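You operate a simulated robot arm through the tools that you are given. There is no shell and no other tool.

You run a simulated two-armed robot. Do the job below in one go: nothing can be reset, and whatever is moved stays where it is left.

Task
Trim the read-out box to the volts printed on its reference cell.
Fine: grey tester on and mode at CAL first; end at RUN, tester still on.

Only the result counts: the job must be done as asked and must still hold three seconds after the hand-in. Knocking over, shifting, dropping, spilling or breaking anything else fails it.

Robot
Two 7-joint arms with fingered hands on one trunk that stands fixed in place. Base frame: the origin is at the foot of the trunk, x ahead of it, y to its left, z up. Readings come in m, degrees, newtons and seconds.
The left shoulder is at [0.05, 0.17, 1.314], the right one opposite. With the tool pointing down near the work surface each hand reaches from about 0.1 to 0.66 m from the base axis, measured 20 degrees to its own side. Payload 4 kg a hand.
The TCP of each hand is the grasp point between the finger pads, 0.026 m short of the fingertips. In the tool frame z runs along the fingers and y along their closing line. Largest opening 0.132 m; the body of the gripper starts 0.073 m behind the TCP. The gripper is a hand of 4 fingers: y runs from the thumb to the fingers, the wrist lies at [0, 0, -0.224] in the tool frame, and closing takes about 1.5 s.
Orientation is told as [roll, pitch, yaw] about the base's x, y, z axes, in that order, counted from this pose: with the fingers straight down and closing along the base's y, the tool's x points along the base's -x, its y along +y and its z along -z.

Tools
- The arms move only by the tool arm_command. It takes "left_rows", "right_rows" or both (then of equal length, played together; a hand with none holds still); each is a list of rows, each a list of 6 numbers: the turn, a rotation vector about the tool's x, y, z in degrees, then the shift along the tool's x, y, z in cm. In form: [[rx, ry, rz, x, y, z], ...]. A call has 1 to 20 rows; each row shifts and turns the commanded pose from where the row before left it, along the tool's axes as they then stand. "left_hand" and "right_hand" are, for a hand that has rows, the closure, from 0 (fully open) to 1 (shut), set as the call begins (left out, the last holds). A row lasts 0.2 s, in which the tool goes at most 0.05 m and 8.6 degrees; a call with a longer step from one row to the next is refused whole, and so is a gripper value outside its range. Where a pose cannot be reached the arm comes as near as it can. A force on the tool above 40 N (or 10 N above the force at the start of the call, whichever is more), or a blocked arm, ends the call early, and 0.2 s more pass. Each finger travels about 0.108 m/s and halts on what it meets, pressing with about 33 N; the grip force reading is that of the motor and also rises with nothing between the fingers. The clock runs only during rows and for 0.2 s after the last one: add rows that do not move to give the fingers time. The reply holds the time, the measured pose of the TCP, the force on the tool along the base axes, the opening and the grip force, in the units named above and with some noise, with the torque about the TCP (base axes, N m) and any sound that the robot's microphone picked up.
- Cameras (640 x 400 px; columns grow to the right, rows downward): "scene" is now at [0.1222, 0.0448, 1.5335]; the picture's right is [0.49, -0.87, 0.00], its down [-0.15, -0.08, -0.99] and it looks along [0.86, 0.48, -0.17] (base axes); focal length 261 px, centre (320, 200). "left" rides on the left gripper at [-0.073, 0.006, -0.093] in its tool frame; the picture's right is [-0.08, -1.00, 0.00], its down [0.79, -0.06, -0.62] and it looks along [0.61, -0.05, 0.79] (tool axes); focal length 230 px, centre (320, 200). "right" rides on the right gripper at [0.073, 0.006, -0.094] in its tool frame; the picture's right is [-0.08, 1.00, 0.00], its down [-0.78, -0.06, -0.62] and it looks along [-0.61, -0.05, 0.79] (tool axes); focal length 230 px, centre (320, 200).
- capture(camera): a new picture of that camera. No time passes.
- move_column(by): slides the trunk up (or, below 0, down) by that many m; the arms and the scene camera ride with it, the base frame stays. It gives what a move gives, with no picture.
- finger_targets(finger1, finger2, finger3, thumb_bend, hand): sets how far each is bent, from 0 (flat) to 1 (curled in); at 0.3 the hand is open as for a grip, at 0.7 the pads meet at the TCP. One left out holds its place. A second passes; each finger stops where it meets its share of the squeeze, and holds until it gets a number again. A gripper value or a shape takes the hand back. It gives what a move gives, with no picture; readings hold the bend of each and the force on the fingers (four entries, about 0 where the hand has none), thumb and palm.
- hand_shape(shape, hand): the hand has 4 fingers and takes this shape, open, in about a second: jaw (thumb against the fingers, like two jaws); tri (thumb and two fingers); tip (a fingertip pinch); poke (one finger out to press); point (the index stretched); flat (the hand flat); cup (the hand cupped); fist (a fist). The gripper value then closes the fingers along that shape, each until it touches; the sizes above hold for jaw. It gives what a move gives, with no picture.
- turn_head(pan, tilt): turns the head with the scene camera to pan (to the left, within 80 degrees either way) and tilt (down, from -29 to 69), counted from straight ahead of the robot. It gives what a move gives.
- point_at(camera, pixels): for up to 12 pixels [column, row] of the newest picture of that camera ("zoom" is the newest enlarged one), the place [x, y, z] in the base frame of the surface seen there, good to about 0.002 m. No time passes.
- close_up(camera, box): a new picture of the part [left, top, right, bottom] of that camera's present view, enlarged. No time passes.
- close_job(): hands the job in; it is judged then, once.

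Open the grippers and draw the arms clear of the work before you hand the job in, unless the task says otherwise.

The tools are called after ">>>" as a command line: name --argument value ..., lists and objects as JSON in quotes. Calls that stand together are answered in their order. arm_command: Moves the arms, as the interface text tells. Its arguments: {"type":"object","properties":{"left_rows":{"type":"array","items":{"type":"array","items":{"type":"number"}}},"left_hand":{"type":"number"},"right_rows":{"type":"array","items":{"type":"array","items":{"type":"number"}}},"right_hand":{"type":"number"}},"required":[]} The other tools are called the same way: move_column (by) slides the trunk up or down; hand_shape (shape, hand) gives the hand a shape; finger_targets (finger1, finger2, finger3, thumb_bend, hand) moves the fingers one by one; turn_head (pan, tilt) turns the head that bears the scene camera; capture (camera) takes a picture; point_at (camera, pixels) gives the place of the surface under pixels of a picture; close_up (camera, box) takes an enlarged picture of a part of a camera's view; close_job () hands the job in.

At the start:

```text
clock: 0.0
left_position: [0.3262, 0.4835, 1.4882]
left_tool_rot: [0.1, 0.0, 0.1]
left_force: [0.0, -0.4, -0.1]
left_torque: [0.02, -0.03, -0.03]
left_width: 0.1317
left_grip_force: 0.0
left_shape: jaw
left_bend: [0.3, 0.3, 0.3, 0.3]
left_finger forces: [0.0, 0.1, 0.0, 0.0, 0.1, 0.1]
right_position: [0.313, 0.0559, 1.4733]
right_tool_rot: [0.0, -0.1, 0.0]
right_force: [0.8, -0.2, 0.3]
right_torque: [-0.01, 0.0, -0.03]
right_width: 0.1315
right_grip_force: 0.1
right_shape: jaw
right_bend: [0.3, 0.3, 0.3, 0.3]
right_finger forces: [0.1, 0.0, 0.0, 0.1, 0.0, 0.0]
trunk travel left (down, up): [-0.325, 0.026]
head pan, tilt: [29.0, 9.7]
```

scene: 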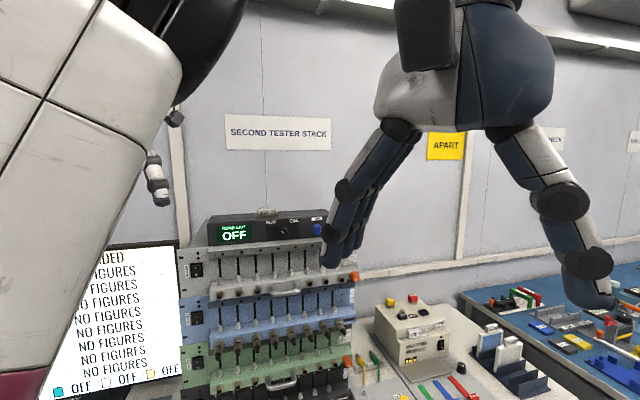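
right: 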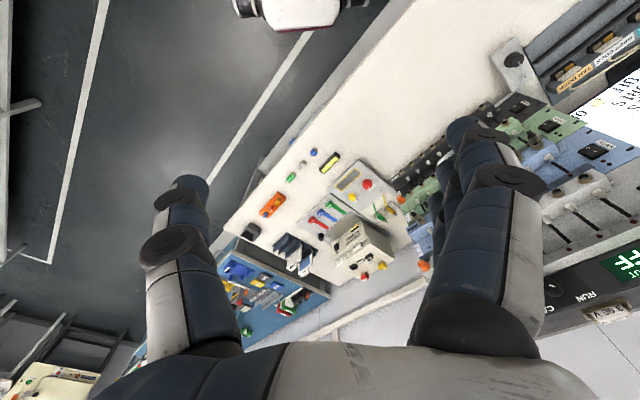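
left: 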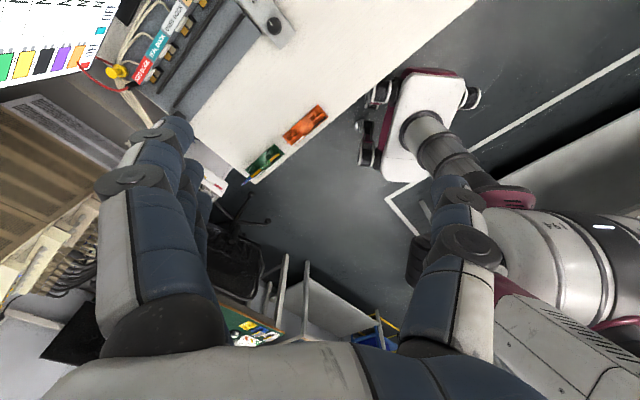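

The first pictures show a stack of testers (grey, blue, green, black) under a read-out box near (262,228). I'll look closer at the read-out box and the stack.

>>> close_up --camera "scene" --box '[170, 190, 370, 315]'

>>> close_up --camera "scene" --box '[40, 230, 360, 400]'

>>> close_up --camera "right" --box '[480, 200, 640, 350]'

```text
3.20 times, centred on (270, 252) of scene
```

zoom: 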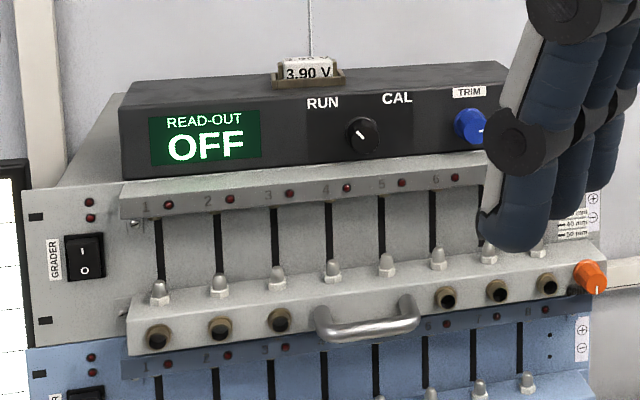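

```text
2.00 times, centred on (200, 315) of scene
```

zoom: 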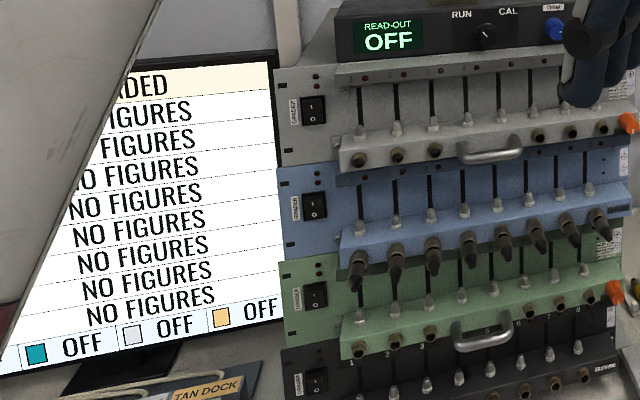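

```text
2.67 times, centred on (560, 275) of right
```

zoom: 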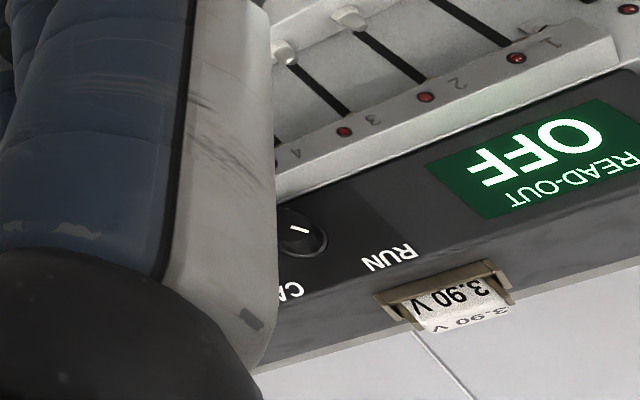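

The reference cell reads 3.90 V; the mode knob sits near (283,232), the blue TRIM knob near (317,230), the grey rocker switch near (197,270). I'll get positions of these from the scene picture.

>>> close_up --camera "scene" --box '[170, 190, 370, 315]'

>>> point_at --camera "zoom" --pixels '[[362, 133], [340, 150], [468, 120], [440, 130], [85, 245], [84, 270], [65, 300], [125, 170], [505, 75], [590, 280], [310, 72], [205, 140]]'

```text
3.20 times, centred on (270, 252) of scene
```

zoom: 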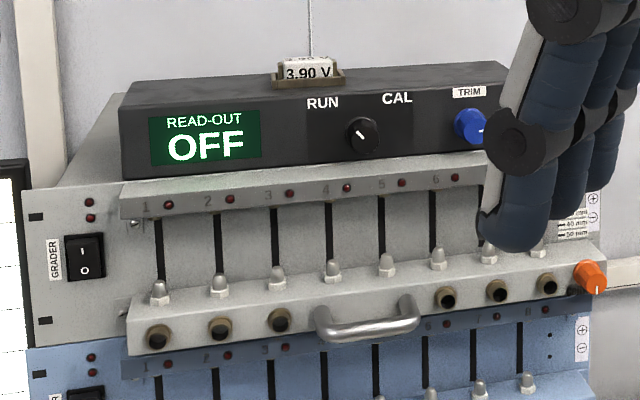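

```text
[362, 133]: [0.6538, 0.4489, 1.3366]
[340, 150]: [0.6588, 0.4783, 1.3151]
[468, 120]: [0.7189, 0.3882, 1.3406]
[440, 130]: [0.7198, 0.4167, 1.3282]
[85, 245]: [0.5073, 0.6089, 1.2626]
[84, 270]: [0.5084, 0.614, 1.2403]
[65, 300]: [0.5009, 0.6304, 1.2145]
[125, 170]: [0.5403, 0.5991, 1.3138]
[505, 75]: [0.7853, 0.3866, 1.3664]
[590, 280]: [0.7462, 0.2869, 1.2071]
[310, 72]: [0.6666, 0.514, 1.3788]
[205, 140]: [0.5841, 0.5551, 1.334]
```

The stack's face runs along about (0.7,-0.7) and faces the robot. I'll look around with the head for other labels and for the surroundings before moving.

>>> turn_head --pan 35 --tilt 35

>>> capture --camera "scene"

>>> turn_head --pan 75 --tilt 15

>>> capture --camera "scene"

>>> turn_head --pan -10 --tilt 30

>>> capture --camera "scene"

```text
clock: 0.9
left_position: [0.3254, 0.4833, 1.488]
left_tool_rot: [0.1, 0.0, 0.0]
left_force: [0.0, 0.4, -0.1]
left_torque: [0.0, 0.01, -0.01]
left_width: 0.132
left_grip_force: 0.1
left_shape: jaw
left_bend: [0.3, 0.3, 0.3, 0.3]
left_finger forces: [0.0, 0.1, 0.0, 0.1, 0.1, 0.0]
right_position: [0.3132, 0.0561, 1.4719]
right_tool_rot: [0.1, -0.1, -0.1]
right_force: [-0.1, -1.2, -0.2]
right_torque: [0.01, -0.01, -0.01]
right_width: 0.1317
right_grip_force: 0.1
right_shape: jaw
right_bend: [0.3, 0.3, 0.3, 0.3]
right_finger forces: [0.0, 0.0, 0.0, 0.1, 0.0, 0.1]
trunk travel left (down, up): [-0.325, 0.026]
head pan, tilt: [35.0, 35.0]
```

```text
taken
```

scene: 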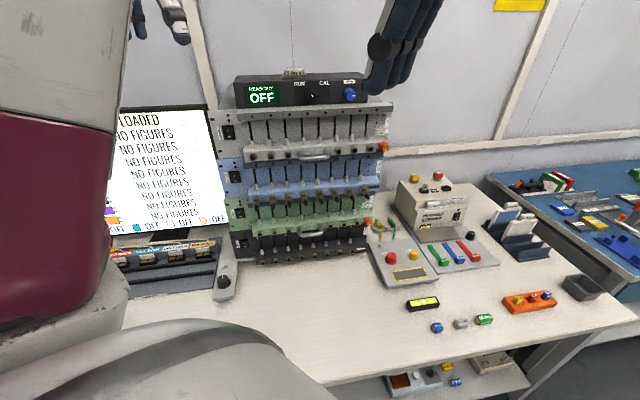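

```text
clock: 2.0
left_position: [0.3254, 0.4846, 1.4876]
left_tool_rot: [0.1, 0.0, 0.0]
left_force: [0.7, -0.1, 0.3]
left_torque: [-0.01, 0.01, -0.01]
left_width: 0.1318
left_grip_force: 0.0
left_shape: jaw
left_bend: [0.3, 0.3, 0.3, 0.3]
left_finger forces: [0.0, 0.0, 0.0, 0.1, 0.0, 0.0]
right_position: [0.3149, 0.0568, 1.473]
right_tool_rot: [-0.1, 0.0, 0.0]
right_force: [-0.2, 0.0, -0.6]
right_torque: [0.01, 0.02, -0.01]
right_width: 0.132
right_grip_force: 0.1
right_shape: jaw
right_bend: [0.3, 0.3, 0.3, 0.3]
right_finger forces: [0.0, 0.0, 0.0, 0.1, 0.0, 0.1]
trunk travel left (down, up): [-0.325, 0.026]
head pan, tilt: [75.0, 15.0]
```

```text
taken
```

scene: 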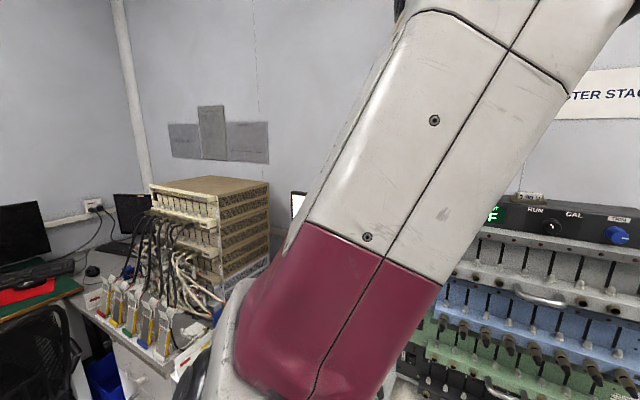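

```text
clock: 3.5
left_position: [0.3256, 0.4839, 1.488]
left_tool_rot: [0.1, 0.1, 0.0]
left_force: [-0.6, 0.5, 1.3]
left_torque: [0.05, -0.01, 0.02]
left_width: 0.1318
left_grip_force: 0.1
left_shape: jaw
left_bend: [0.3, 0.3, 0.3, 0.3]
left_finger forces: [0.0, 0.0, 0.0, 0.1, 0.1, 0.0]
right_position: [0.3135, 0.0552, 1.4738]
right_tool_rot: [-0.1, 0.0, 0.1]
right_force: [-0.2, 0.1, 0.6]
right_torque: [0.02, -0.01, 0.01]
right_width: 0.132
right_grip_force: 0.1
right_shape: jaw
right_bend: [0.3, 0.3, 0.3, 0.3]
right_finger forces: [0.0, 0.0, 0.1, 0.0, 0.1, 0.1]
trunk travel left (down, up): [-0.325, 0.026]
head pan, tilt: [-10.0, 30.0]
```

```text
taken
```

scene: 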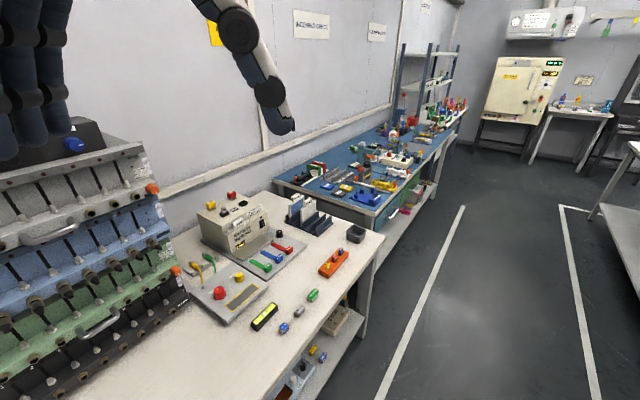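

The right hand hides the right part of the read-out box (about (385,45) in the wide view). I'll draw the right hand 0.3 m to the right, clear of everything, and look at the box again.

>>> arm_command --right_rows '[[0, 0, 0, 0, -4, 0], [0, 0, 0, 0, -5, 0], [0, 0, 0, 0, -5, 0], [0, 0, 0, 0, -5, 0], [0, 0, 0, 0, -5, 0], [0, 0, 0, 0, -4, 0], [0, 0, 0, 0, -2, 0], [0, 0, 0, 0, 0, 0]]'

>>> turn_head --pan 38 --tilt 18

>>> capture --camera "scene"

```text
clock: 5.3
left_position: [0.3255, 0.4851, 1.4879]
left_tool_rot: [0.0, 0.0, 0.0]
left_force: [-0.1, 1.0, -0.1]
left_torque: [0.0, 0.0, -0.02]
left_width: 0.1319
left_grip_force: 0.0
left_shape: jaw
left_bend: [0.3, 0.3, 0.3, 0.3]
left_finger forces: [0.0, 0.0, 0.0, 0.0, 0.1, 0.0]
right_position: [0.3152, -0.2442, 1.4714]
right_tool_rot: [0.0, 0.1, 0.0]
right_force: [-0.1, 0.1, -0.5]
right_torque: [-0.01, -0.01, -0.04]
right_width: 0.132
right_grip_force: 0.1
right_shape: jaw
right_bend: [0.3, 0.3, 0.3, 0.3]
right_finger forces: [0.0, 0.1, 0.1, 0.0, 0.1, 0.0]
trunk travel left (down, up): [-0.325, 0.026]
head pan, tilt: [-10.0, 30.0]
```

```text
clock: 6.5
left_position: [0.3258, 0.4839, 1.4875]
left_tool_rot: [0.2, 0.0, 0.0]
left_force: [0.6, -0.1, -1.2]
left_torque: [-0.01, 0.0, -0.01]
left_width: 0.1317
left_grip_force: 0.0
left_shape: jaw
left_bend: [0.3, 0.3, 0.3, 0.3]
left_finger forces: [0.0, 0.1, 0.1, 0.0, 0.0, 0.0]
right_position: [0.3156, -0.2454, 1.4713]
right_tool_rot: [0.0, 0.0, 0.0]
right_force: [0.2, 0.1, -0.3]
right_torque: [0.0, 0.01, 0.0]
right_width: 0.132
right_grip_force: 0.1
right_shape: jaw
right_bend: [0.3, 0.3, 0.3, 0.3]
right_finger forces: [0.0, 0.0, 0.0, 0.0, 0.1, 0.1]
trunk travel left (down, up): [-0.325, 0.026]
head pan, tilt: [38.0, 18.0]
```

```text
taken
```

scene: 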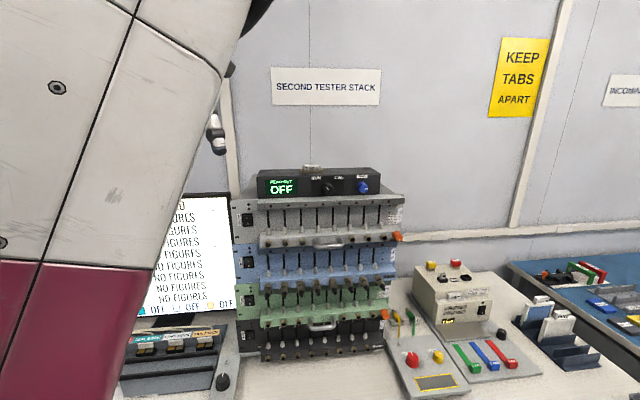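

The box is now fully in view, from (257,170) to (382,198). I'll enlarge it.

>>> close_up --camera "scene" --box '[230, 155, 410, 267]'

>>> point_at --camera "zoom" --pixels '[[100, 145], [520, 130], [350, 140], [350, 165], [350, 205], [350, 250], [350, 305], [347, 118], [473, 115], [485, 120], [58, 223], [60, 240]]'

>>> close_up --camera "scene" --box '[300, 160, 400, 222]'

>>> point_at --camera "zoom" --pixels '[[180, 165], [160, 180], [215, 180], [190, 195], [405, 175], [380, 190], [430, 180], [100, 230], [300, 200], [490, 140], [500, 60], [85, 40]]'

```text
3.56 times, centred on (320, 211) of scene
```

zoom: 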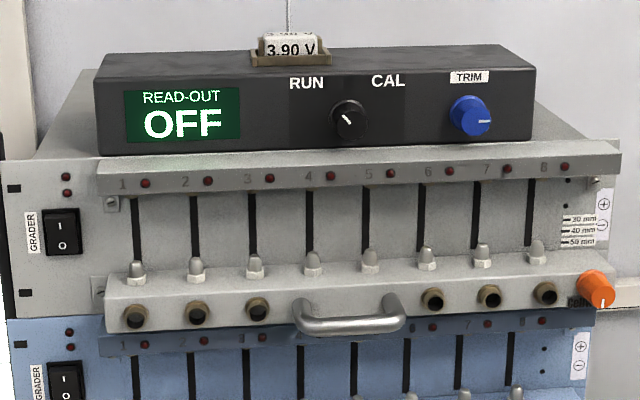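

```text
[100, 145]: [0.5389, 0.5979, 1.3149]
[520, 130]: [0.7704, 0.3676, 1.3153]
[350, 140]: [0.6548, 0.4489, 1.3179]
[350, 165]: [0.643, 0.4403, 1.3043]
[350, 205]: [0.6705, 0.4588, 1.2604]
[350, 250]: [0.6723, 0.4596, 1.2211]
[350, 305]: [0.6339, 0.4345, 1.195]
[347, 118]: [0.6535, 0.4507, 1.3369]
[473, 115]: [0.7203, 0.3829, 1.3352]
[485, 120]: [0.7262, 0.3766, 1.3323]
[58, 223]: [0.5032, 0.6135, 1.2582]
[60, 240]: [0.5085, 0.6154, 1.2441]
```

```text
6.40 times, centred on (350, 191) of scene
```

zoom: 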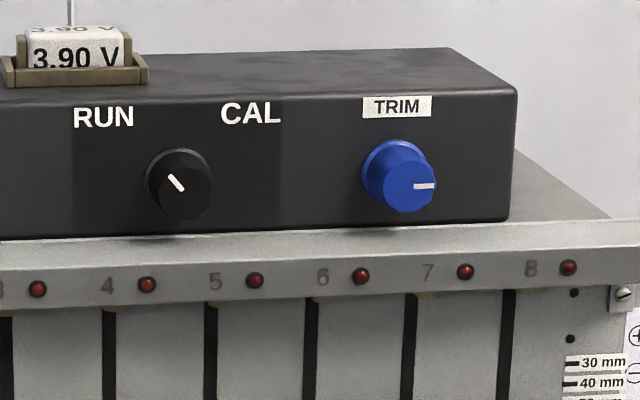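

```text
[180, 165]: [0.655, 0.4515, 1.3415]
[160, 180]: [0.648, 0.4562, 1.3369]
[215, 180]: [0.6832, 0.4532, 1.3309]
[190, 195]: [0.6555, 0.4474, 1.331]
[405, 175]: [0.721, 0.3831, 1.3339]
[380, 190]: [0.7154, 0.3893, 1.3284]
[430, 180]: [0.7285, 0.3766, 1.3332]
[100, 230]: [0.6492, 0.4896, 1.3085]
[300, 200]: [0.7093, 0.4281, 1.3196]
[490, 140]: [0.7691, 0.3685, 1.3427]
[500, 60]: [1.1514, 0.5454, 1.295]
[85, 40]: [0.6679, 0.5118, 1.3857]
```

The read-out face lies on the plane x+y≈1.137 with the mode knob front at about (0.654,0.450,1.334) and the trim knob front at (0.721,0.383,1.332); a lip at z≈1.31 sticks out 0.038 m below them. I'll bring the left hand round in stages: first a small shift and a 45° yaw.

>>> arm_command --left_rows '[[0, 0, 0, -4, -2, 0], [0, 0, 0, -4, -2, 0], [0, 0, 0, -4, -2, 0], [0, 0, -7.5, 0, 0, 0], [0, 0, -7.5, 0, 0, 0], [0, 0, -7.5, 0, 0, 0], [0, 0, -7.5, 0, 0, 0], [0, 0, -7.5, 0, 0, 0], [0, 0, -7.5, 0, 0, 0], [0, 0, 0, 0, 0, 0]]'

>>> capture --camera "scene"

```text
clock: 8.7
left_position: [0.4459, 0.4231, 1.4883]
left_tool_rot: [0.0, -0.1, 45.0]
left_force: [0.1, -0.4, -0.3]
left_torque: [-0.01, 0.01, 0.02]
left_width: 0.1316
left_grip_force: 0.1
left_shape: jaw
left_bend: [0.3, 0.3, 0.3, 0.3]
left_finger forces: [0.0, 0.1, 0.1, 0.0, 0.1, 0.0]
right_position: [0.3154, -0.2449, 1.4716]
right_tool_rot: [0.0, 0.0, -0.1]
right_force: [-0.2, 0.1, -0.1]
right_torque: [0.02, -0.02, 0.02]
right_width: 0.1318
right_grip_force: 0.1
right_shape: jaw
right_bend: [0.3, 0.3, 0.3, 0.3]
right_finger forces: [0.1, 0.0, 0.0, 0.0, 0.0, 0.0]
trunk travel left (down, up): [-0.325, 0.026]
head pan, tilt: [38.0, 18.0]
```

```text
taken
```

scene: 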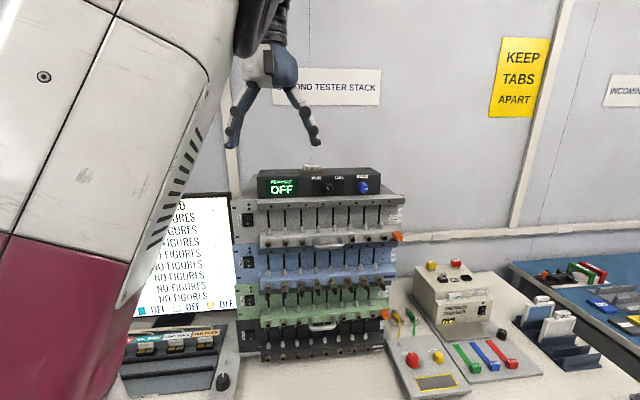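

The hand (around (270,90)) is yawed 45° and free of the stack. Now I pitch it towards horizontal while shifting right along the face.

>>> arm_command --left_rows '[[0, -7.5, 0, 0, -1.05, 0], [0, -7.5, 0, 0, -1.05, 0], [0, -7.5, 0, 0, -1.05, 0], [0, -7.5, 0, 0, -1.05, 0], [0, -7.5, 0, 0, -1.05, 0], [0, -7.5, 0, 0, -1.05, 0], [0, 0, 0, 0, 0, 0]]'

>>> capture --camera "scene"

```text
clock: 10.5
left_position: [0.5168, 0.4185, 1.4721]
left_tool_rot: [-3.5, -41.2, 48.5]
left_force: [0.6, 0.9, 1.0]
left_torque: [-0.01, -0.02, -0.03]
left_width: 0.1319
left_grip_force: 0.1
left_shape: jaw
left_bend: [0.3, 0.3, 0.3, 0.3]
left_finger forces: [0.0, 0.0, 0.0, 0.0, 0.1, 0.0]
left hand out of reach, approached as far as the arm can: row 5, 6
right_position: [0.3167, -0.2443, 1.4713]
right_tool_rot: [0.1, 0.0, 0.0]
right_force: [-0.3, -0.1, 0.3]
right_torque: [0.01, 0.01, 0.03]
right_width: 0.1321
right_grip_force: 0.1
right_shape: jaw
right_bend: [0.3, 0.3, 0.3, 0.3]
right_finger forces: [0.0, 0.0, 0.1, 0.1, 0.0, 0.1]
trunk travel left (down, up): [-0.325, 0.026]
head pan, tilt: [38.0, 18.0]
stopped in row 7 (left hand): the arm was blocked; the commanded pose is now the measured one
```

```text
taken
```

scene: 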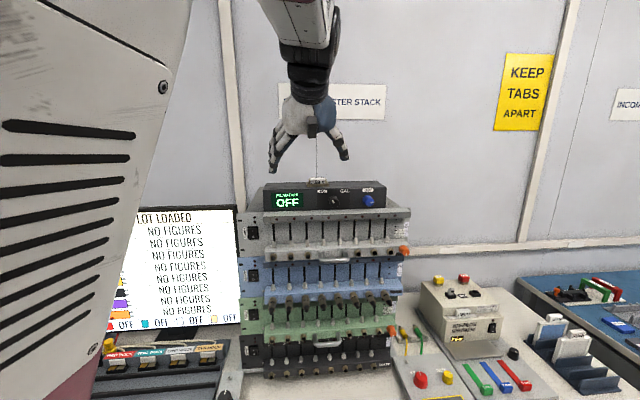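

The wrist ran to its limit at 41° pitch with the elbow raised high. Before choosing another approach (lowering the trunk so the forearm can point up), I'll measure the bench and objects below.

>>> arm_command --left_rows '[[0, 8, 0, 0, 0, 0], [0, 8, 0, 0, 0, 0], [0, 8, 0, 0, 0, 0], [0, 8, 0, 0, 0, 0], [0, 8, 0, 0, 0, 0], [0, 0, 0, 0, 0, 0]]'

>>> turn_head --pan 40 --tilt 40

>>> capture --camera "scene"

>>> capture --camera "left"

```text
clock: 11.9
left_position: [0.5158, 0.416, 1.4758]
left_tool_rot: [-2.3, -1.8, 46.3]
left_force: [-0.6, -0.4, 0.2]
left_torque: [0.0, 0.01, -0.01]
left_width: 0.1321
left_grip_force: 0.1
left_shape: jaw
left_bend: [0.3, 0.3, 0.3, 0.3]
left_finger forces: [0.1, 0.0, 0.1, 0.1, 0.0, 0.0]
right_position: [0.3146, -0.2443, 1.4716]
right_tool_rot: [0.0, 0.0, 0.1]
right_force: [-0.2, -0.3, -0.5]
right_torque: [0.01, -0.02, -0.02]
right_width: 0.1319
right_grip_force: 0.1
right_shape: jaw
right_bend: [0.3, 0.3, 0.3, 0.3]
right_finger forces: [0.0, 0.1, 0.1, 0.0, 0.0, 0.0]
trunk travel left (down, up): [-0.325, 0.026]
head pan, tilt: [38.0, 18.0]
```

```text
clock: 12.8
left_position: [0.5165, 0.4165, 1.4764]
left_tool_rot: [-2.3, -1.7, 46.2]
left_force: [-0.3, 0.1, 0.2]
left_torque: [0.02, 0.02, 0.01]
left_width: 0.1319
left_grip_force: 0.0
left_shape: jaw
left_bend: [0.3, 0.3, 0.3, 0.3]
left_finger forces: [0.1, 0.1, 0.1, 0.0, 0.1, 0.1]
right_position: [0.3157, -0.2447, 1.4722]
right_tool_rot: [0.0, 0.0, 0.0]
right_force: [0.5, 0.4, -1.1]
right_torque: [0.01, -0.03, 0.0]
right_width: 0.1316
right_grip_force: 0.0
right_shape: jaw
right_bend: [0.3, 0.3, 0.3, 0.3]
right_finger forces: [0.1, 0.0, 0.1, 0.0, 0.0, 0.1]
trunk travel left (down, up): [-0.325, 0.026]
head pan, tilt: [40.0, 40.0]
```

```text
taken
```

scene: 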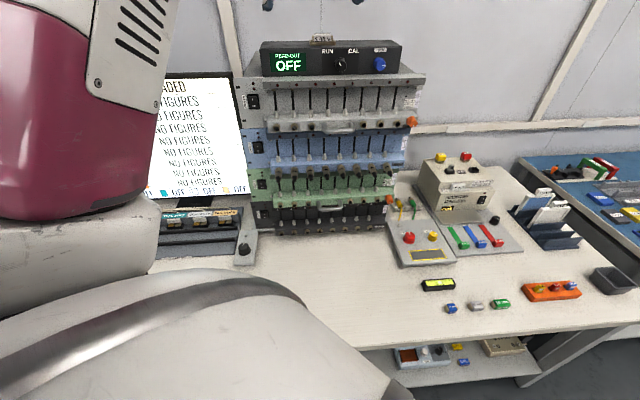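

```text
taken
```

left: 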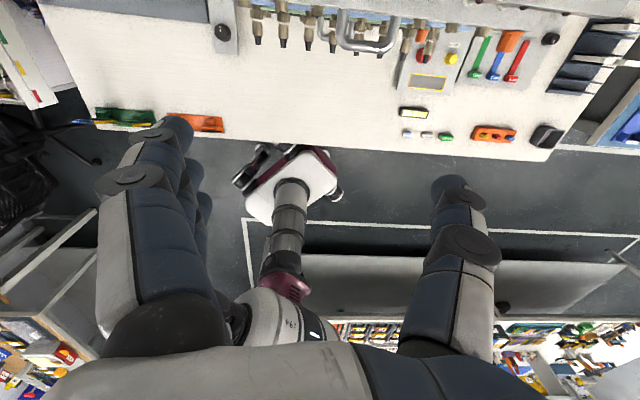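

The upper arm rises from the shoulder with the elbow above the camera. I'll measure the bench height, its front edge and the items around with point_at.

>>> point_at --camera "scene" --pixels '[[300, 260], [370, 345], [240, 230], [250, 255], [330, 215], [405, 260], [410, 120], [330, 130], [200, 250], [170, 190], [440, 175], [320, 200]]'

>>> point_at --camera "left" --pixels '[[320, 130], [120, 100], [550, 155], [320, 35], [370, 40], [220, 35], [430, 80], [300, 70]]'

```text
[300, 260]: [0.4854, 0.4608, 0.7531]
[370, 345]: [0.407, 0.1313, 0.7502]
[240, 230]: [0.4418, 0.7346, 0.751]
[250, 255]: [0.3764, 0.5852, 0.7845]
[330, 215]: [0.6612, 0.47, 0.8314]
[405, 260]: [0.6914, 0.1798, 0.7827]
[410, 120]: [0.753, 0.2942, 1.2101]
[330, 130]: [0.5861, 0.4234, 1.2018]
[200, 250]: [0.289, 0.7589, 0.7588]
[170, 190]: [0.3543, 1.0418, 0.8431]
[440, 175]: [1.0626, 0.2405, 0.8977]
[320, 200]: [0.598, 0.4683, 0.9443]
```

```text
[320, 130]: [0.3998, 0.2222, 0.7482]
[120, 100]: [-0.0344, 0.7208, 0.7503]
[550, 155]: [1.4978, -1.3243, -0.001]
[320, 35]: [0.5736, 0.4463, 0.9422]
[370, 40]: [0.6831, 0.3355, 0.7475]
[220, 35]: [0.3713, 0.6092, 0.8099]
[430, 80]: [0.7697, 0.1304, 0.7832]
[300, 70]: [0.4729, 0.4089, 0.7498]
```

The bench is at z≈0.75 and the grey handle sticks out to x+y≈1.01, so the space before the stack is free. I'll pull the left hand back 10 cm from the stack, then lower the trunk by 0.2 m.

>>> arm_command --left_rows '[[0, 0, 0, 4, 0, 0], [0, 0, 0, 4, 0, 0], [0, 0, 0, 2, 0, 0], [0, 0, 0, 0, 0, 0]]'

>>> move_column --by -0.2

>>> turn_head --pan 40 --tilt 5

>>> capture --camera "scene"

```text
clock: 13.8
left_position: [0.4465, 0.3466, 1.4721]
left_tool_rot: [-2.2, -1.5, 46.2]
left_force: [0.5, -0.4, 0.2]
left_torque: [0.0, -0.02, 0.05]
left_width: 0.1319
left_grip_force: 0.0
left_shape: jaw
left_bend: [0.3, 0.3, 0.3, 0.3]
left_finger forces: [0.1, 0.1, 0.0, 0.1, 0.0, 0.1]
right_position: [0.3149, -0.2449, 1.4715]
right_tool_rot: [0.0, 0.1, -0.1]
right_force: [-0.1, 0.5, 0.5]
right_torque: [0.01, -0.02, 0.02]
right_width: 0.1317
right_grip_force: 0.0
right_shape: jaw
right_bend: [0.3, 0.3, 0.3, 0.3]
right_finger forces: [0.0, 0.0, 0.1, 0.0, 0.1, 0.0]
trunk travel left (down, up): [-0.325, 0.026]
head pan, tilt: [40.0, 40.0]
```

```text
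clock: 15.9
left_position: [0.486, 0.3608, 1.2252]
left_tool_rot: [-0.1, 5.1, 47.6]
left_force: [-0.5, -0.4, -0.4]
left_torque: [-0.03, 0.01, 0.0]
left_width: 0.1319
left_grip_force: 0.1
left_shape: jaw
left_bend: [0.3, 0.3, 0.3, 0.3]
left_finger forces: [0.1, 0.0, 0.0, 0.1, 0.0, 0.1]
right_position: [0.3582, -0.2446, 1.2435]
right_tool_rot: [0.2, 6.1, 0.0]
right_force: [-0.2, 0.0, 0.0]
right_torque: [0.03, 0.03, 0.0]
right_width: 0.1321
right_grip_force: 0.1
right_shape: jaw
right_bend: [0.3, 0.3, 0.3, 0.3]
right_finger forces: [0.0, 0.1, 0.0, 0.0, 0.1, 0.0]
trunk travel left (down, up): [-0.125, 0.226]
head pan, tilt: [40.0, 40.0]
```

```text
clock: 16.9
left_position: [0.4872, 0.3629, 1.2244]
left_tool_rot: [0.2, 5.2, 47.9]
left_force: [-0.1, -0.1, 0.2]
left_torque: [-0.01, -0.02, -0.02]
left_width: 0.1321
left_grip_force: 0.1
left_shape: jaw
left_bend: [0.3, 0.3, 0.3, 0.3]
left_finger forces: [0.1, 0.0, 0.0, 0.0, 0.0, 0.0]
right_position: [0.3593, -0.2434, 1.244]
right_tool_rot: [0.0, 6.3, 0.0]
right_force: [-0.6, -0.3, 1.1]
right_torque: [0.01, -0.02, -0.01]
right_width: 0.1319
right_grip_force: 0.1
right_shape: jaw
right_bend: [0.3, 0.3, 0.3, 0.3]
right_finger forces: [0.0, 0.0, 0.0, 0.1, 0.0, 0.0]
trunk travel left (down, up): [-0.125, 0.226]
head pan, tilt: [40.0, 5.0]
```

```text
taken
```

scene: 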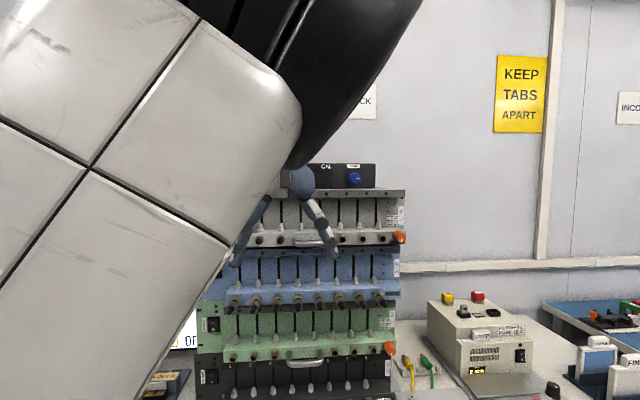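

The trunk leans slightly as it lowers (tool pitch now +5°, TCP (0.487,0.363,1.224)). I'll now pitch the left hand up while raising it and moving it forward, first half of the way.

>>> arm_command --left_rows '[[0, -8, 0, -0.54, -0.44, -0.93], [0, -8, 0, -0.67, -0.44, -0.85], [0, -8, 0, -0.78, -0.44, -0.74], [0, -8, 0, -0.88, -0.44, -0.63], [0, -8, 0, -0.95, -0.44, -0.5], [0, -8, 0, -1.01, -0.44, -0.36], [0, 0, 0, 0, 0, 0]]'

>>> capture --camera "scene"

```text
clock: 18.2
left_position: [0.6009, 0.4429, 1.2869]
left_tool_rot: [-0.5, -33.4, 49.1]
left_force: [-11.2, -21.1, 3.9]
left_torque: [0.3, 0.17, 1.61]
left_width: 0.1317
left_grip_force: 0.1
left_shape: jaw
left_bend: [0.31, 0.3, 0.3, 0.3]
left_finger forces: [20.9, 0.1, 0.0, 0.0, 0.1, 0.1]
left hand out of reach, approached as far as the arm can: row 1, 2, 3, 4, 5, 6
right_position: [0.3588, -0.2446, 1.2441]
right_tool_rot: [0.2, 6.1, 0.1]
right_force: [-0.2, -0.5, 1.6]
right_torque: [-0.04, 0.04, 0.0]
right_width: 0.132
right_grip_force: 0.1
right_shape: jaw
right_bend: [0.3, 0.3, 0.3, 0.3]
right_finger forces: [0.1, 0.0, 0.0, 0.1, 0.1, 0.0]
trunk travel left (down, up): [-0.125, 0.226]
head pan, tilt: [40.0, 5.0]
stopped in row 6 (left hand): the force on the tool passed its limit at 58 N (the readings are from after the stop); the commanded pose is now the measured one
```

```text
taken
```

scene: 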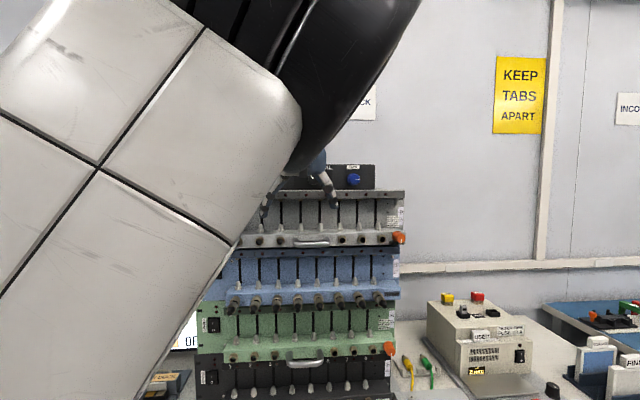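

The nearest reachable pose drifted forward and finger 1 touched the stack (20.9 N), so I must back off. I reverse the rotation while withdrawing straight away from the face, a few rows at a time.

>>> arm_command --left_rows '[[0, 4, 0, 1.2, 0, -0.8], [0, 8, 0, 2.3, 0, -1.4]]'

>>> capture --camera "left"

```text
clock: 18.8
left_position: [0.5744, 0.4093, 1.2866]
left_tool_rot: [0.0, -21.9, 48.5]
left_force: [-1.3, 0.4, -0.7]
left_torque: [-0.01, 0.02, 0.02]
left_width: 0.1318
left_grip_force: 0.0
left_shape: jaw
left_bend: [0.3, 0.3, 0.3, 0.3]
left_finger forces: [0.1, 0.1, 0.1, 0.0, 0.0, 0.1]
right_position: [0.3592, -0.2439, 1.244]
right_tool_rot: [0.0, 6.1, 0.1]
right_force: [0.6, 0.3, -0.2]
right_torque: [-0.03, 0.0, -0.03]
right_width: 0.1321
right_grip_force: 0.1
right_shape: jaw
right_bend: [0.3, 0.3, 0.3, 0.3]
right_finger forces: [0.1, 0.1, 0.0, 0.0, 0.0, 0.1]
trunk travel left (down, up): [-0.125, 0.226]
head pan, tilt: [40.0, 5.0]
```

```text
taken
```

left: 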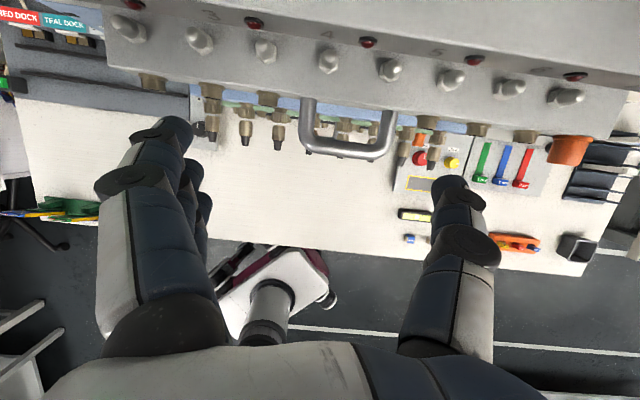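

The hand is free again and the contact force is gone; the lever knobs and the box look undisturbed. I continue withdrawing and unpitching the hand.

>>> arm_command --left_rows '[[0, 7.5, 0, 2.5, 0, -1.0], [0, 7.5, 0, 2.6, 0, -0.6], [0, 7, 0, 2.7, 0, 0], [0, 0, 0, 0, 0, 0]]'

```text
clock: 19.8
left_position: [0.5237, 0.3501, 1.2836]
left_tool_rot: [0.0, 0.1, 48.5]
left_force: [-1.2, 0.0, -0.1]
left_torque: [-0.02, -0.02, -0.02]
left_width: 0.132
left_grip_force: 0.1
left_shape: jaw
left_bend: [0.3, 0.3, 0.3, 0.3]
left_finger forces: [0.0, 0.0, 0.0, 0.0, 0.0, 0.0]
right_position: [0.3612, -0.2445, 1.2444]
right_tool_rot: [0.1, 6.4, 0.0]
right_force: [0.1, -0.4, -0.3]
right_torque: [0.01, 0.0, 0.02]
right_width: 0.1319
right_grip_force: 0.1
right_shape: jaw
right_bend: [0.3, 0.3, 0.3, 0.3]
right_finger forces: [0.0, 0.0, 0.0, 0.0, 0.0, 0.0]
trunk travel left (down, up): [-0.125, 0.226]
head pan, tilt: [40.0, 5.0]
```

The hand is clear and vertical at (0.524,0.350,1.284). I now raise the trunk to its top so the wrist can later sit at shoulder height.

>>> move_column --by 0.22

>>> capture --camera "scene"

```text
clock: 22.1
left_position: [0.5235, 0.3512, 1.5033]
left_tool_rot: [-0.1, 0.1, 48.4]
left_force: [0.8, -0.1, 0.5]
left_torque: [-0.03, -0.03, 0.03]
left_width: 0.132
left_grip_force: 0.1
left_shape: jaw
left_bend: [0.3, 0.3, 0.3, 0.3]
left_finger forces: [0.0, 0.0, 0.0, 0.0, 0.0, 0.0]
right_position: [0.3601, -0.2431, 1.4632]
right_tool_rot: [0.1, 6.2, 0.1]
right_force: [1.1, 1.1, 0.8]
right_torque: [-0.04, 0.01, -0.01]
right_width: 0.132
right_grip_force: 0.0
right_shape: jaw
right_bend: [0.3, 0.3, 0.3, 0.3]
right_finger forces: [0.0, 0.1, 0.0, 0.1, 0.1, 0.1]
trunk travel left (down, up): [-0.345, 0.006]
head pan, tilt: [40.0, 5.0]
```

```text
taken
```

scene: 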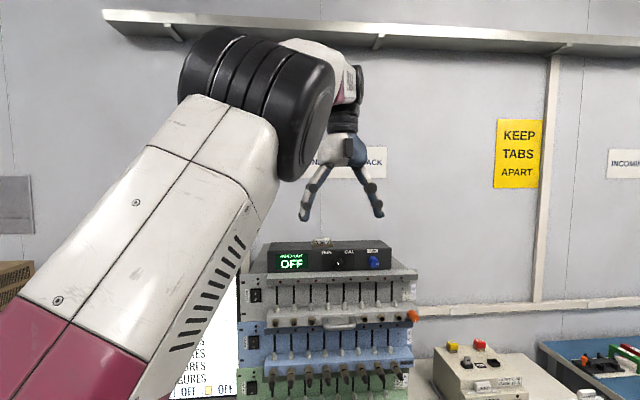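

Now the view is clear: upper arm rising, elbow at (260,100), hand at (345,170). I pull the hand 6 cm back from the stack and lower it 0.36 m with the fingers still down.

>>> arm_command --left_rows '[[0, 0, 0, 3, 0, 0], [0, 0, 0, 3, 0, 0], [0, 0, 0, 0, 0, 4], [0, 0, 0, 0, 0, 4.5], [0, 0, 0, 0, 0, 4.5], [0, 0, 0, 0, 0, 4.5], [0, 0, 0, 0, 0, 4.5], [0, 0, 0, 0, 0, 4.5], [0, 0, 0, 0, 0, 4.5], [0, 0, 0, 0, 0, 4.5], [0, 0, 0, 0, 0, 0]]'

>>> capture --camera "scene"

```text
clock: 24.6
left_position: [0.4824, 0.3049, 1.1469]
left_tool_rot: [-0.1, 0.1, 48.6]
left_force: [0.0, 0.3, 0.1]
left_torque: [-0.01, -0.03, 0.01]
left_width: 0.1316
left_grip_force: 0.1
left_shape: jaw
left_bend: [0.3, 0.3, 0.3, 0.3]
left_finger forces: [0.1, 0.0, 0.0, 0.1, 0.0, 0.0]
right_position: [0.3579, -0.2442, 1.4629]
right_tool_rot: [0.1, 6.2, 0.1]
right_force: [0.4, 0.4, 0.1]
right_torque: [0.03, 0.0, 0.0]
right_width: 0.1317
right_grip_force: 0.1
right_shape: jaw
right_bend: [0.3, 0.3, 0.3, 0.3]
right_finger forces: [0.0, 0.0, 0.0, 0.0, 0.0, 0.1]
trunk travel left (down, up): [-0.345, 0.006]
head pan, tilt: [40.0, 5.0]
```

```text
taken
```

scene: 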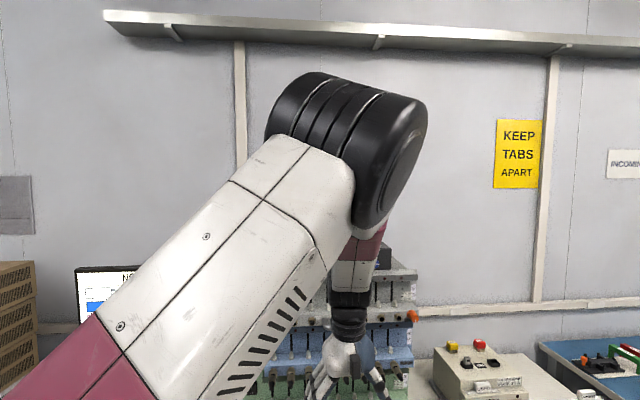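

The elbow now stands high with the forearm almost vertical. I'll measure where elbow, forearm and wrist are.

>>> point_at --camera "scene" --pixels '[[390, 150], [320, 110], [345, 200], [355, 265], [350, 300], [350, 330], [345, 355], [200, 250], [60, 380], [120, 320], [290, 250], [375, 385]]'

```text
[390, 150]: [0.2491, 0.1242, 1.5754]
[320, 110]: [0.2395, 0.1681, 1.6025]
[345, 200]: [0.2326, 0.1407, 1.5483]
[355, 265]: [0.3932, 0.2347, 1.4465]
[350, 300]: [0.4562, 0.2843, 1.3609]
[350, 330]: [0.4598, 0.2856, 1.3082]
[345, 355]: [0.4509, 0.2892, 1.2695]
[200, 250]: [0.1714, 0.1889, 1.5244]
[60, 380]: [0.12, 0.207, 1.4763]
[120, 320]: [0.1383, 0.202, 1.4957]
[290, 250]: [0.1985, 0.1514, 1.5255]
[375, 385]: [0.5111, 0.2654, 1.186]
```

Elbow ≈(0.26,0.16,1.58), wrist ≈(0.48,0.30,1.37): links about 0.32 m each, so the hand can swing up about the wrist. I'll swing it in small chunks while moving the wrist back a little, checking for reach flags.

>>> arm_command --left_rows '[[0, -8.2, 0, -2.45, 0, -0.05], [0, -8.2, 0, -2.47, 0, -0.16], [0, -8.2, 0, -2.5, 0, -0.26], [0, -8.2, 0, -2.54, 0, -0.36]]'

```text
clock: 25.6
left_position: [0.5428, 0.3835, 1.1764]
left_tool_rot: [-2.2, -31.5, 51.1]
left_force: [0.4, -0.2, 0.4]
left_torque: [0.0, -0.05, -0.02]
left_width: 0.1319
left_grip_force: 0.1
left_shape: jaw
left_bend: [0.3, 0.3, 0.3, 0.3]
left_finger forces: [0.1, 0.0, 0.1, 0.0, 0.1, 0.0]
right_position: [0.3591, -0.244, 1.4637]
right_tool_rot: [0.1, 6.1, 0.0]
right_force: [-0.3, 0.0, -0.5]
right_torque: [-0.05, -0.04, 0.01]
right_width: 0.1317
right_grip_force: 0.0
right_shape: jaw
right_bend: [0.3, 0.3, 0.3, 0.3]
right_finger forces: [0.0, 0.1, 0.1, 0.0, 0.0, 0.0]
trunk travel left (down, up): [-0.345, 0.006]
head pan, tilt: [40.0, 5.0]
```

No reach flag; pitch is 31.5°. I continue with the next rows.

>>> arm_command --left_rows '[[0, -8.2, 0, -2.6, 0, -0.45], [0, -8.2, 0, -2.67, 0, -0.53], [0, 0, 0, 0, 0, 0]]'

```text
clock: 26.4
left_position: [0.5591, 0.4124, 1.1956]
left_tool_rot: [-3.6, -43.0, 53.1]
left_force: [-0.2, -0.6, 0.6]
left_torque: [-0.01, 0.0, -0.01]
left_width: 0.132
left_grip_force: 0.1
left_shape: jaw
left_bend: [0.3, 0.3, 0.3, 0.3]
left_finger forces: [0.1, 0.0, 0.0, 0.0, 0.0, 0.0]
left hand out of reach, approached as far as the arm can: row 2
right_position: [0.3594, -0.2437, 1.4626]
right_tool_rot: [0.0, 6.2, -0.1]
right_force: [-0.6, -0.2, -0.4]
right_torque: [-0.01, 0.03, -0.02]
right_width: 0.1321
right_grip_force: 0.1
right_shape: jaw
right_bend: [0.3, 0.3, 0.3, 0.3]
right_finger forces: [0.0, 0.0, 0.0, 0.0, 0.0, 0.0]
trunk travel left (down, up): [-0.345, 0.006]
head pan, tilt: [40.0, 5.0]
```

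It stopped near pitch 43° again, apparently because the forearm slopes down steeply and the wrist cannot bend up far; a lower trunk makes the forearm level. I swing the hand back down about the wrist first.

>>> arm_command --left_rows '[[0, 8, 0, 2.9, 0, 0], [0, 8.4, 0, 3.1, 0, 0], [0, 8.4, 0, 3.1, 0, 0], [0, 8.4, 0, 3.1, 0, 0], [0, 8.4, 0, 3.1, 0, 0], [0, 0, 0, 0, 0, 0]]'

>>> capture --camera "left"

```text
clock: 27.8
left_position: [0.4789, 0.295, 1.1354]
left_tool_rot: [-0.5, -3.6, 48.0]
left_force: [0.0, 1.2, -0.2]
left_torque: [0.01, 0.02, 0.0]
left_width: 0.1322
left_grip_force: 0.1
left_shape: jaw
left_bend: [0.3, 0.3, 0.3, 0.3]
left_finger forces: [0.0, 0.0, 0.0, 0.0, 0.0, 0.0]
right_position: [0.36, -0.2444, 1.4629]
right_tool_rot: [0.1, 6.3, 0.1]
right_force: [0.0, -0.2, 0.2]
right_torque: [0.02, 0.02, 0.01]
right_width: 0.1318
right_grip_force: 0.0
right_shape: jaw
right_bend: [0.3, 0.3, 0.3, 0.3]
right_finger forces: [0.1, 0.0, 0.0, 0.0, 0.0, 0.1]
trunk travel left (down, up): [-0.345, 0.006]
head pan, tilt: [40.0, 5.0]
```

```text
taken
```

left: 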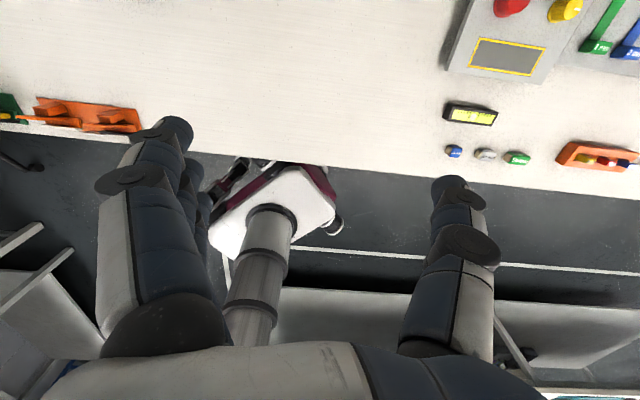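

The hand points down again at (0.479,0.295,1.135). I raise it 0.15 m and then lower the trunk by 0.155 m so that the wrist sits about 0.2 m above the shoulder.

>>> arm_command --left_rows '[[0, 3.6, 0, 0, 0, -4], [0, 0, 0, 0, 0, -4], [0, 0, 0, 0, 0, -4], [0, 0, 0, 0, 0, -4], [0, 0, 0, 0, 0, 0]]'

>>> move_column --by -0.155

>>> capture --camera "scene"

```text
clock: 28.9
left_position: [0.4799, 0.2937, 1.2959]
left_tool_rot: [-0.5, -0.1, 47.9]
left_force: [0.8, 0.3, -0.2]
left_torque: [-0.01, 0.0, 0.0]
left_width: 0.132
left_grip_force: 0.0
left_shape: jaw
left_bend: [0.3, 0.3, 0.3, 0.3]
left_finger forces: [0.0, 0.0, 0.0, 0.1, 0.0, 0.1]
right_position: [0.3605, -0.2442, 1.463]
right_tool_rot: [0.1, 6.4, 0.1]
right_force: [0.2, 0.6, 0.3]
right_torque: [0.01, -0.03, -0.06]
right_width: 0.1316
right_grip_force: 0.0
right_shape: jaw
right_bend: [0.3, 0.3, 0.3, 0.3]
right_finger forces: [0.0, 0.0, 0.1, 0.0, 0.1, 0.0]
trunk travel left (down, up): [-0.345, 0.006]
head pan, tilt: [40.0, 5.0]
```

```text
clock: 30.7
left_position: [0.4741, 0.2965, 1.1402]
left_tool_rot: [-0.7, 0.1, 48.1]
left_force: [1.0, 0.5, -1.0]
left_torque: [-0.01, 0.02, 0.0]
left_width: 0.1319
left_grip_force: 0.1
left_shape: jaw
left_bend: [0.3, 0.3, 0.3, 0.3]
left_finger forces: [0.0, 0.0, 0.0, 0.0, 0.0, 0.1]
right_position: [0.3584, -0.2442, 1.3099]
right_tool_rot: [0.1, 6.2, 0.0]
right_force: [-0.1, -0.3, -0.6]
right_torque: [0.01, 0.02, 0.02]
right_width: 0.1319
right_grip_force: 0.1
right_shape: jaw
right_bend: [0.3, 0.3, 0.3, 0.3]
right_finger forces: [0.0, 0.1, 0.1, 0.0, 0.1, 0.1]
trunk travel left (down, up): [-0.19, 0.161]
head pan, tilt: [40.0, 5.0]
```

```text
taken
```

scene: 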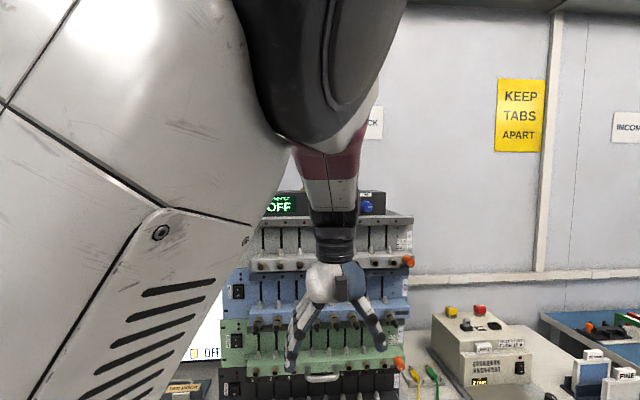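

The forearm is now nearer level and the trunk is at travel −0.19. I fix the yaw by 3° and swing the hand up about the wrist in small chunks.

>>> arm_command --left_rows '[[0, 0, 3, 0, -0.5, 0], [0, -8.2, 0, -2.75, -0.3, -0.05], [0, -8.2, 0, -2.76, -0.3, -0.1], [0, -8.2, 0, -2.78, -0.3, -0.16], [0, -8.2, 0, -2.8, -0.3, -0.22], [0, 0, 0, 0, 0, 0]]'

```text
clock: 32.1
left_position: [0.5573, 0.3733, 1.1618]
left_tool_rot: [-3.3, -30.1, 48.5]
left_force: [-0.6, -1.1, 0.8]
left_torque: [0.0, 0.01, 0.03]
left_width: 0.1322
left_grip_force: 0.0
left_shape: jaw
left_bend: [0.3, 0.3, 0.3, 0.3]
left_finger forces: [0.1, 0.0, 0.0, 0.0, 0.0, 0.0]
right_position: [0.3585, -0.2437, 1.3082]
right_tool_rot: [0.0, 6.2, 0.0]
right_force: [-0.9, -1.2, -0.2]
right_torque: [-0.01, 0.0, -0.01]
right_width: 0.1318
right_grip_force: 0.0
right_shape: jaw
right_bend: [0.3, 0.3, 0.3, 0.3]
right_finger forces: [0.0, 0.0, 0.0, 0.0, 0.0, 0.1]
trunk travel left (down, up): [-0.19, 0.161]
head pan, tilt: [40.0, 5.0]
```

The hand's roll error shows the forearm is at its pronation limit, so a thumb-up orientation should free it. I swing the hand back down, half close it and turn it −90° about its own axis (thumb towards the stack).

>>> arm_command --left_rows '[[0, 7.5, 0, 2.9, 0, 0], [0, 7.5, 0, 3.0, 0, 0], [0, 7.5, 0, 3.0, 0, 0], [0, 7.5, 0, 3.0, 0, 0], [0, 0, 0, 2, 0, 0], [0, 0, -8.5, 0, 0, 0], [0, 0, -8.5, 0, 0, 0], [0, 0, -8.5, 0, 0, 0], [0, 0, -8.5, 0, 0, 0], [0, 0, -8.5, 0, 0, 0], [0, 0, -8.5, 0, 0, 0], [0, 0, -8.5, 0, 0, 0], [0, 0, -8.5, 0, 0, 0], [0, 0, -8.5, 0, 0, 0], [0, 0, -8.5, 0, 0, 0], [0, 0, 0, 0, 0, 0]]' --left_hand 0.5

>>> capture --camera "scene"

>>> capture --camera "left"

```text
clock: 35.5
left_position: [0.46, 0.3274, 1.103]
left_tool_rot: [-0.8, 4.0, 131.2]
left_force: [0.6, -0.6, 0.0]
left_torque: [-0.01, 0.03, 0.01]
left_width: 0.0665
left_grip_force: 0.1
left_shape: jaw
left_bend: [0.73, 0.73, 0.73, 0.7]
left_finger forces: [0.0, 0.1, 0.0, 0.0, 0.0, 0.0]
left hand out of reach, approached as far as the arm can: row 14, 15
right_position: [0.3585, -0.2437, 1.3084]
right_tool_rot: [0.1, 6.2, 0.1]
right_force: [0.4, 0.5, -0.2]
right_torque: [0.03, -0.01, 0.01]
right_width: 0.1319
right_grip_force: 0.1
right_shape: jaw
right_bend: [0.3, 0.3, 0.3, 0.3]
right_finger forces: [0.0, 0.1, 0.0, 0.0, 0.0, 0.0]
trunk travel left (down, up): [-0.19, 0.161]
head pan, tilt: [40.0, 5.0]
```

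```text
taken
```

scene: 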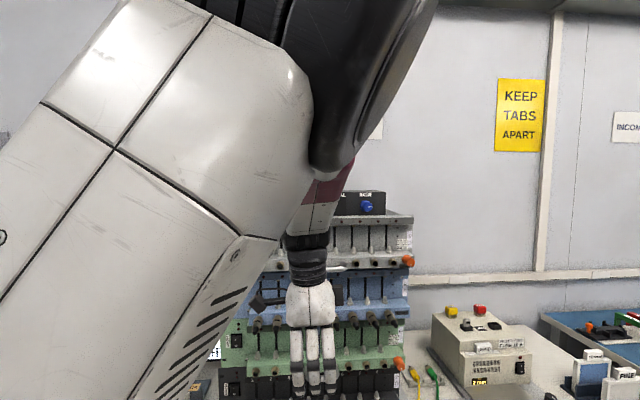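

```text
taken
```

left: 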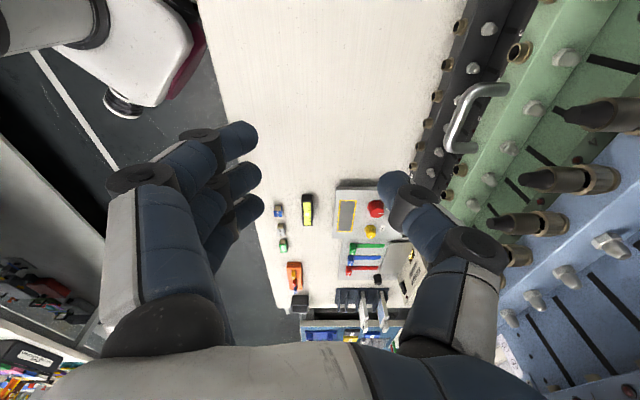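

The thumb (right in the left picture, (430,240)) now faces the stack, though the yaw limit is near 131°. I now swing the hand up about the wrist with this thumb-forward roll, first four rows.

>>> arm_command --left_rows '[[8.17, -0.71, 0, 0.17, -2.77, -0.39], [8.17, -0.71, 0, 0.17, -2.83, -0.45], [8.17, -0.71, 0, 0.17, -2.9, -0.49], [8.17, -0.71, 0, 0.17, -2.98, -0.53], [0, 0, 0, 0, 0, 0]]'

```text
clock: 36.7
left_position: [0.5385, 0.4149, 1.1331]
left_tool_rot: [-33.1, 0.2, 132.4]
left_force: [0.7, 0.2, -0.3]
left_torque: [0.0, 0.0, -0.01]
left_width: 0.0667
left_grip_force: 0.0
left_shape: jaw
left_bend: [0.73, 0.73, 0.73, 0.7]
left_finger forces: [0.1, 0.1, 0.1, 0.0, 0.0, 0.0]
left hand out of reach, approached as far as the arm can: row 1, 2, 3, 4
right_position: [0.359, -0.2441, 1.3084]
right_tool_rot: [0.1, 6.2, 0.0]
right_force: [-0.4, 0.9, -0.4]
right_torque: [-0.04, 0.01, -0.01]
right_width: 0.1318
right_grip_force: 0.1
right_shape: jaw
right_bend: [0.3, 0.3, 0.3, 0.3]
right_finger forces: [0.1, 0.1, 0.0, 0.0, 0.0, 0.0]
trunk travel left (down, up): [-0.19, 0.161]
head pan, tilt: [40.0, 5.0]
```

The roll and pitch follow, but the position lags, so I'm a bit past the opposite limit. I turn the hand back by 40° about its own axis to a middle roll and check.

>>> arm_command --left_rows '[[0, 0, 8, 0, 0, 0], [0, 0, 8, 0, 0, 0], [0, 0, 8, 0, 0, 0], [0, 0, 8, 0, 0, 0], [0, 0, 8, 0, 0, 0], [0, 0, 0, 0, 0, 0]]'

```text
clock: 38.1
left_position: [0.5398, 0.4127, 1.1372]
left_tool_rot: [-26.5, -21.5, 97.0]
left_force: [-0.4, 0.3, 0.2]
left_torque: [0.0, 0.02, 0.0]
left_width: 0.0665
left_grip_force: 0.1
left_shape: jaw
left_bend: [0.73, 0.73, 0.73, 0.7]
left_finger forces: [0.0, 0.0, 0.0, 0.0, 0.0, 0.1]
right_position: [0.3585, -0.2428, 1.3081]
right_tool_rot: [0.2, 6.3, 0.0]
right_force: [0.7, -0.5, 0.2]
right_torque: [-0.03, -0.01, -0.03]
right_width: 0.1318
right_grip_force: 0.0
right_shape: jaw
right_bend: [0.3, 0.3, 0.3, 0.3]
right_finger forces: [0.0, 0.0, 0.0, 0.0, 0.0, 0.1]
trunk travel left (down, up): [-0.19, 0.161]
head pan, tilt: [40.0, 5.0]
```

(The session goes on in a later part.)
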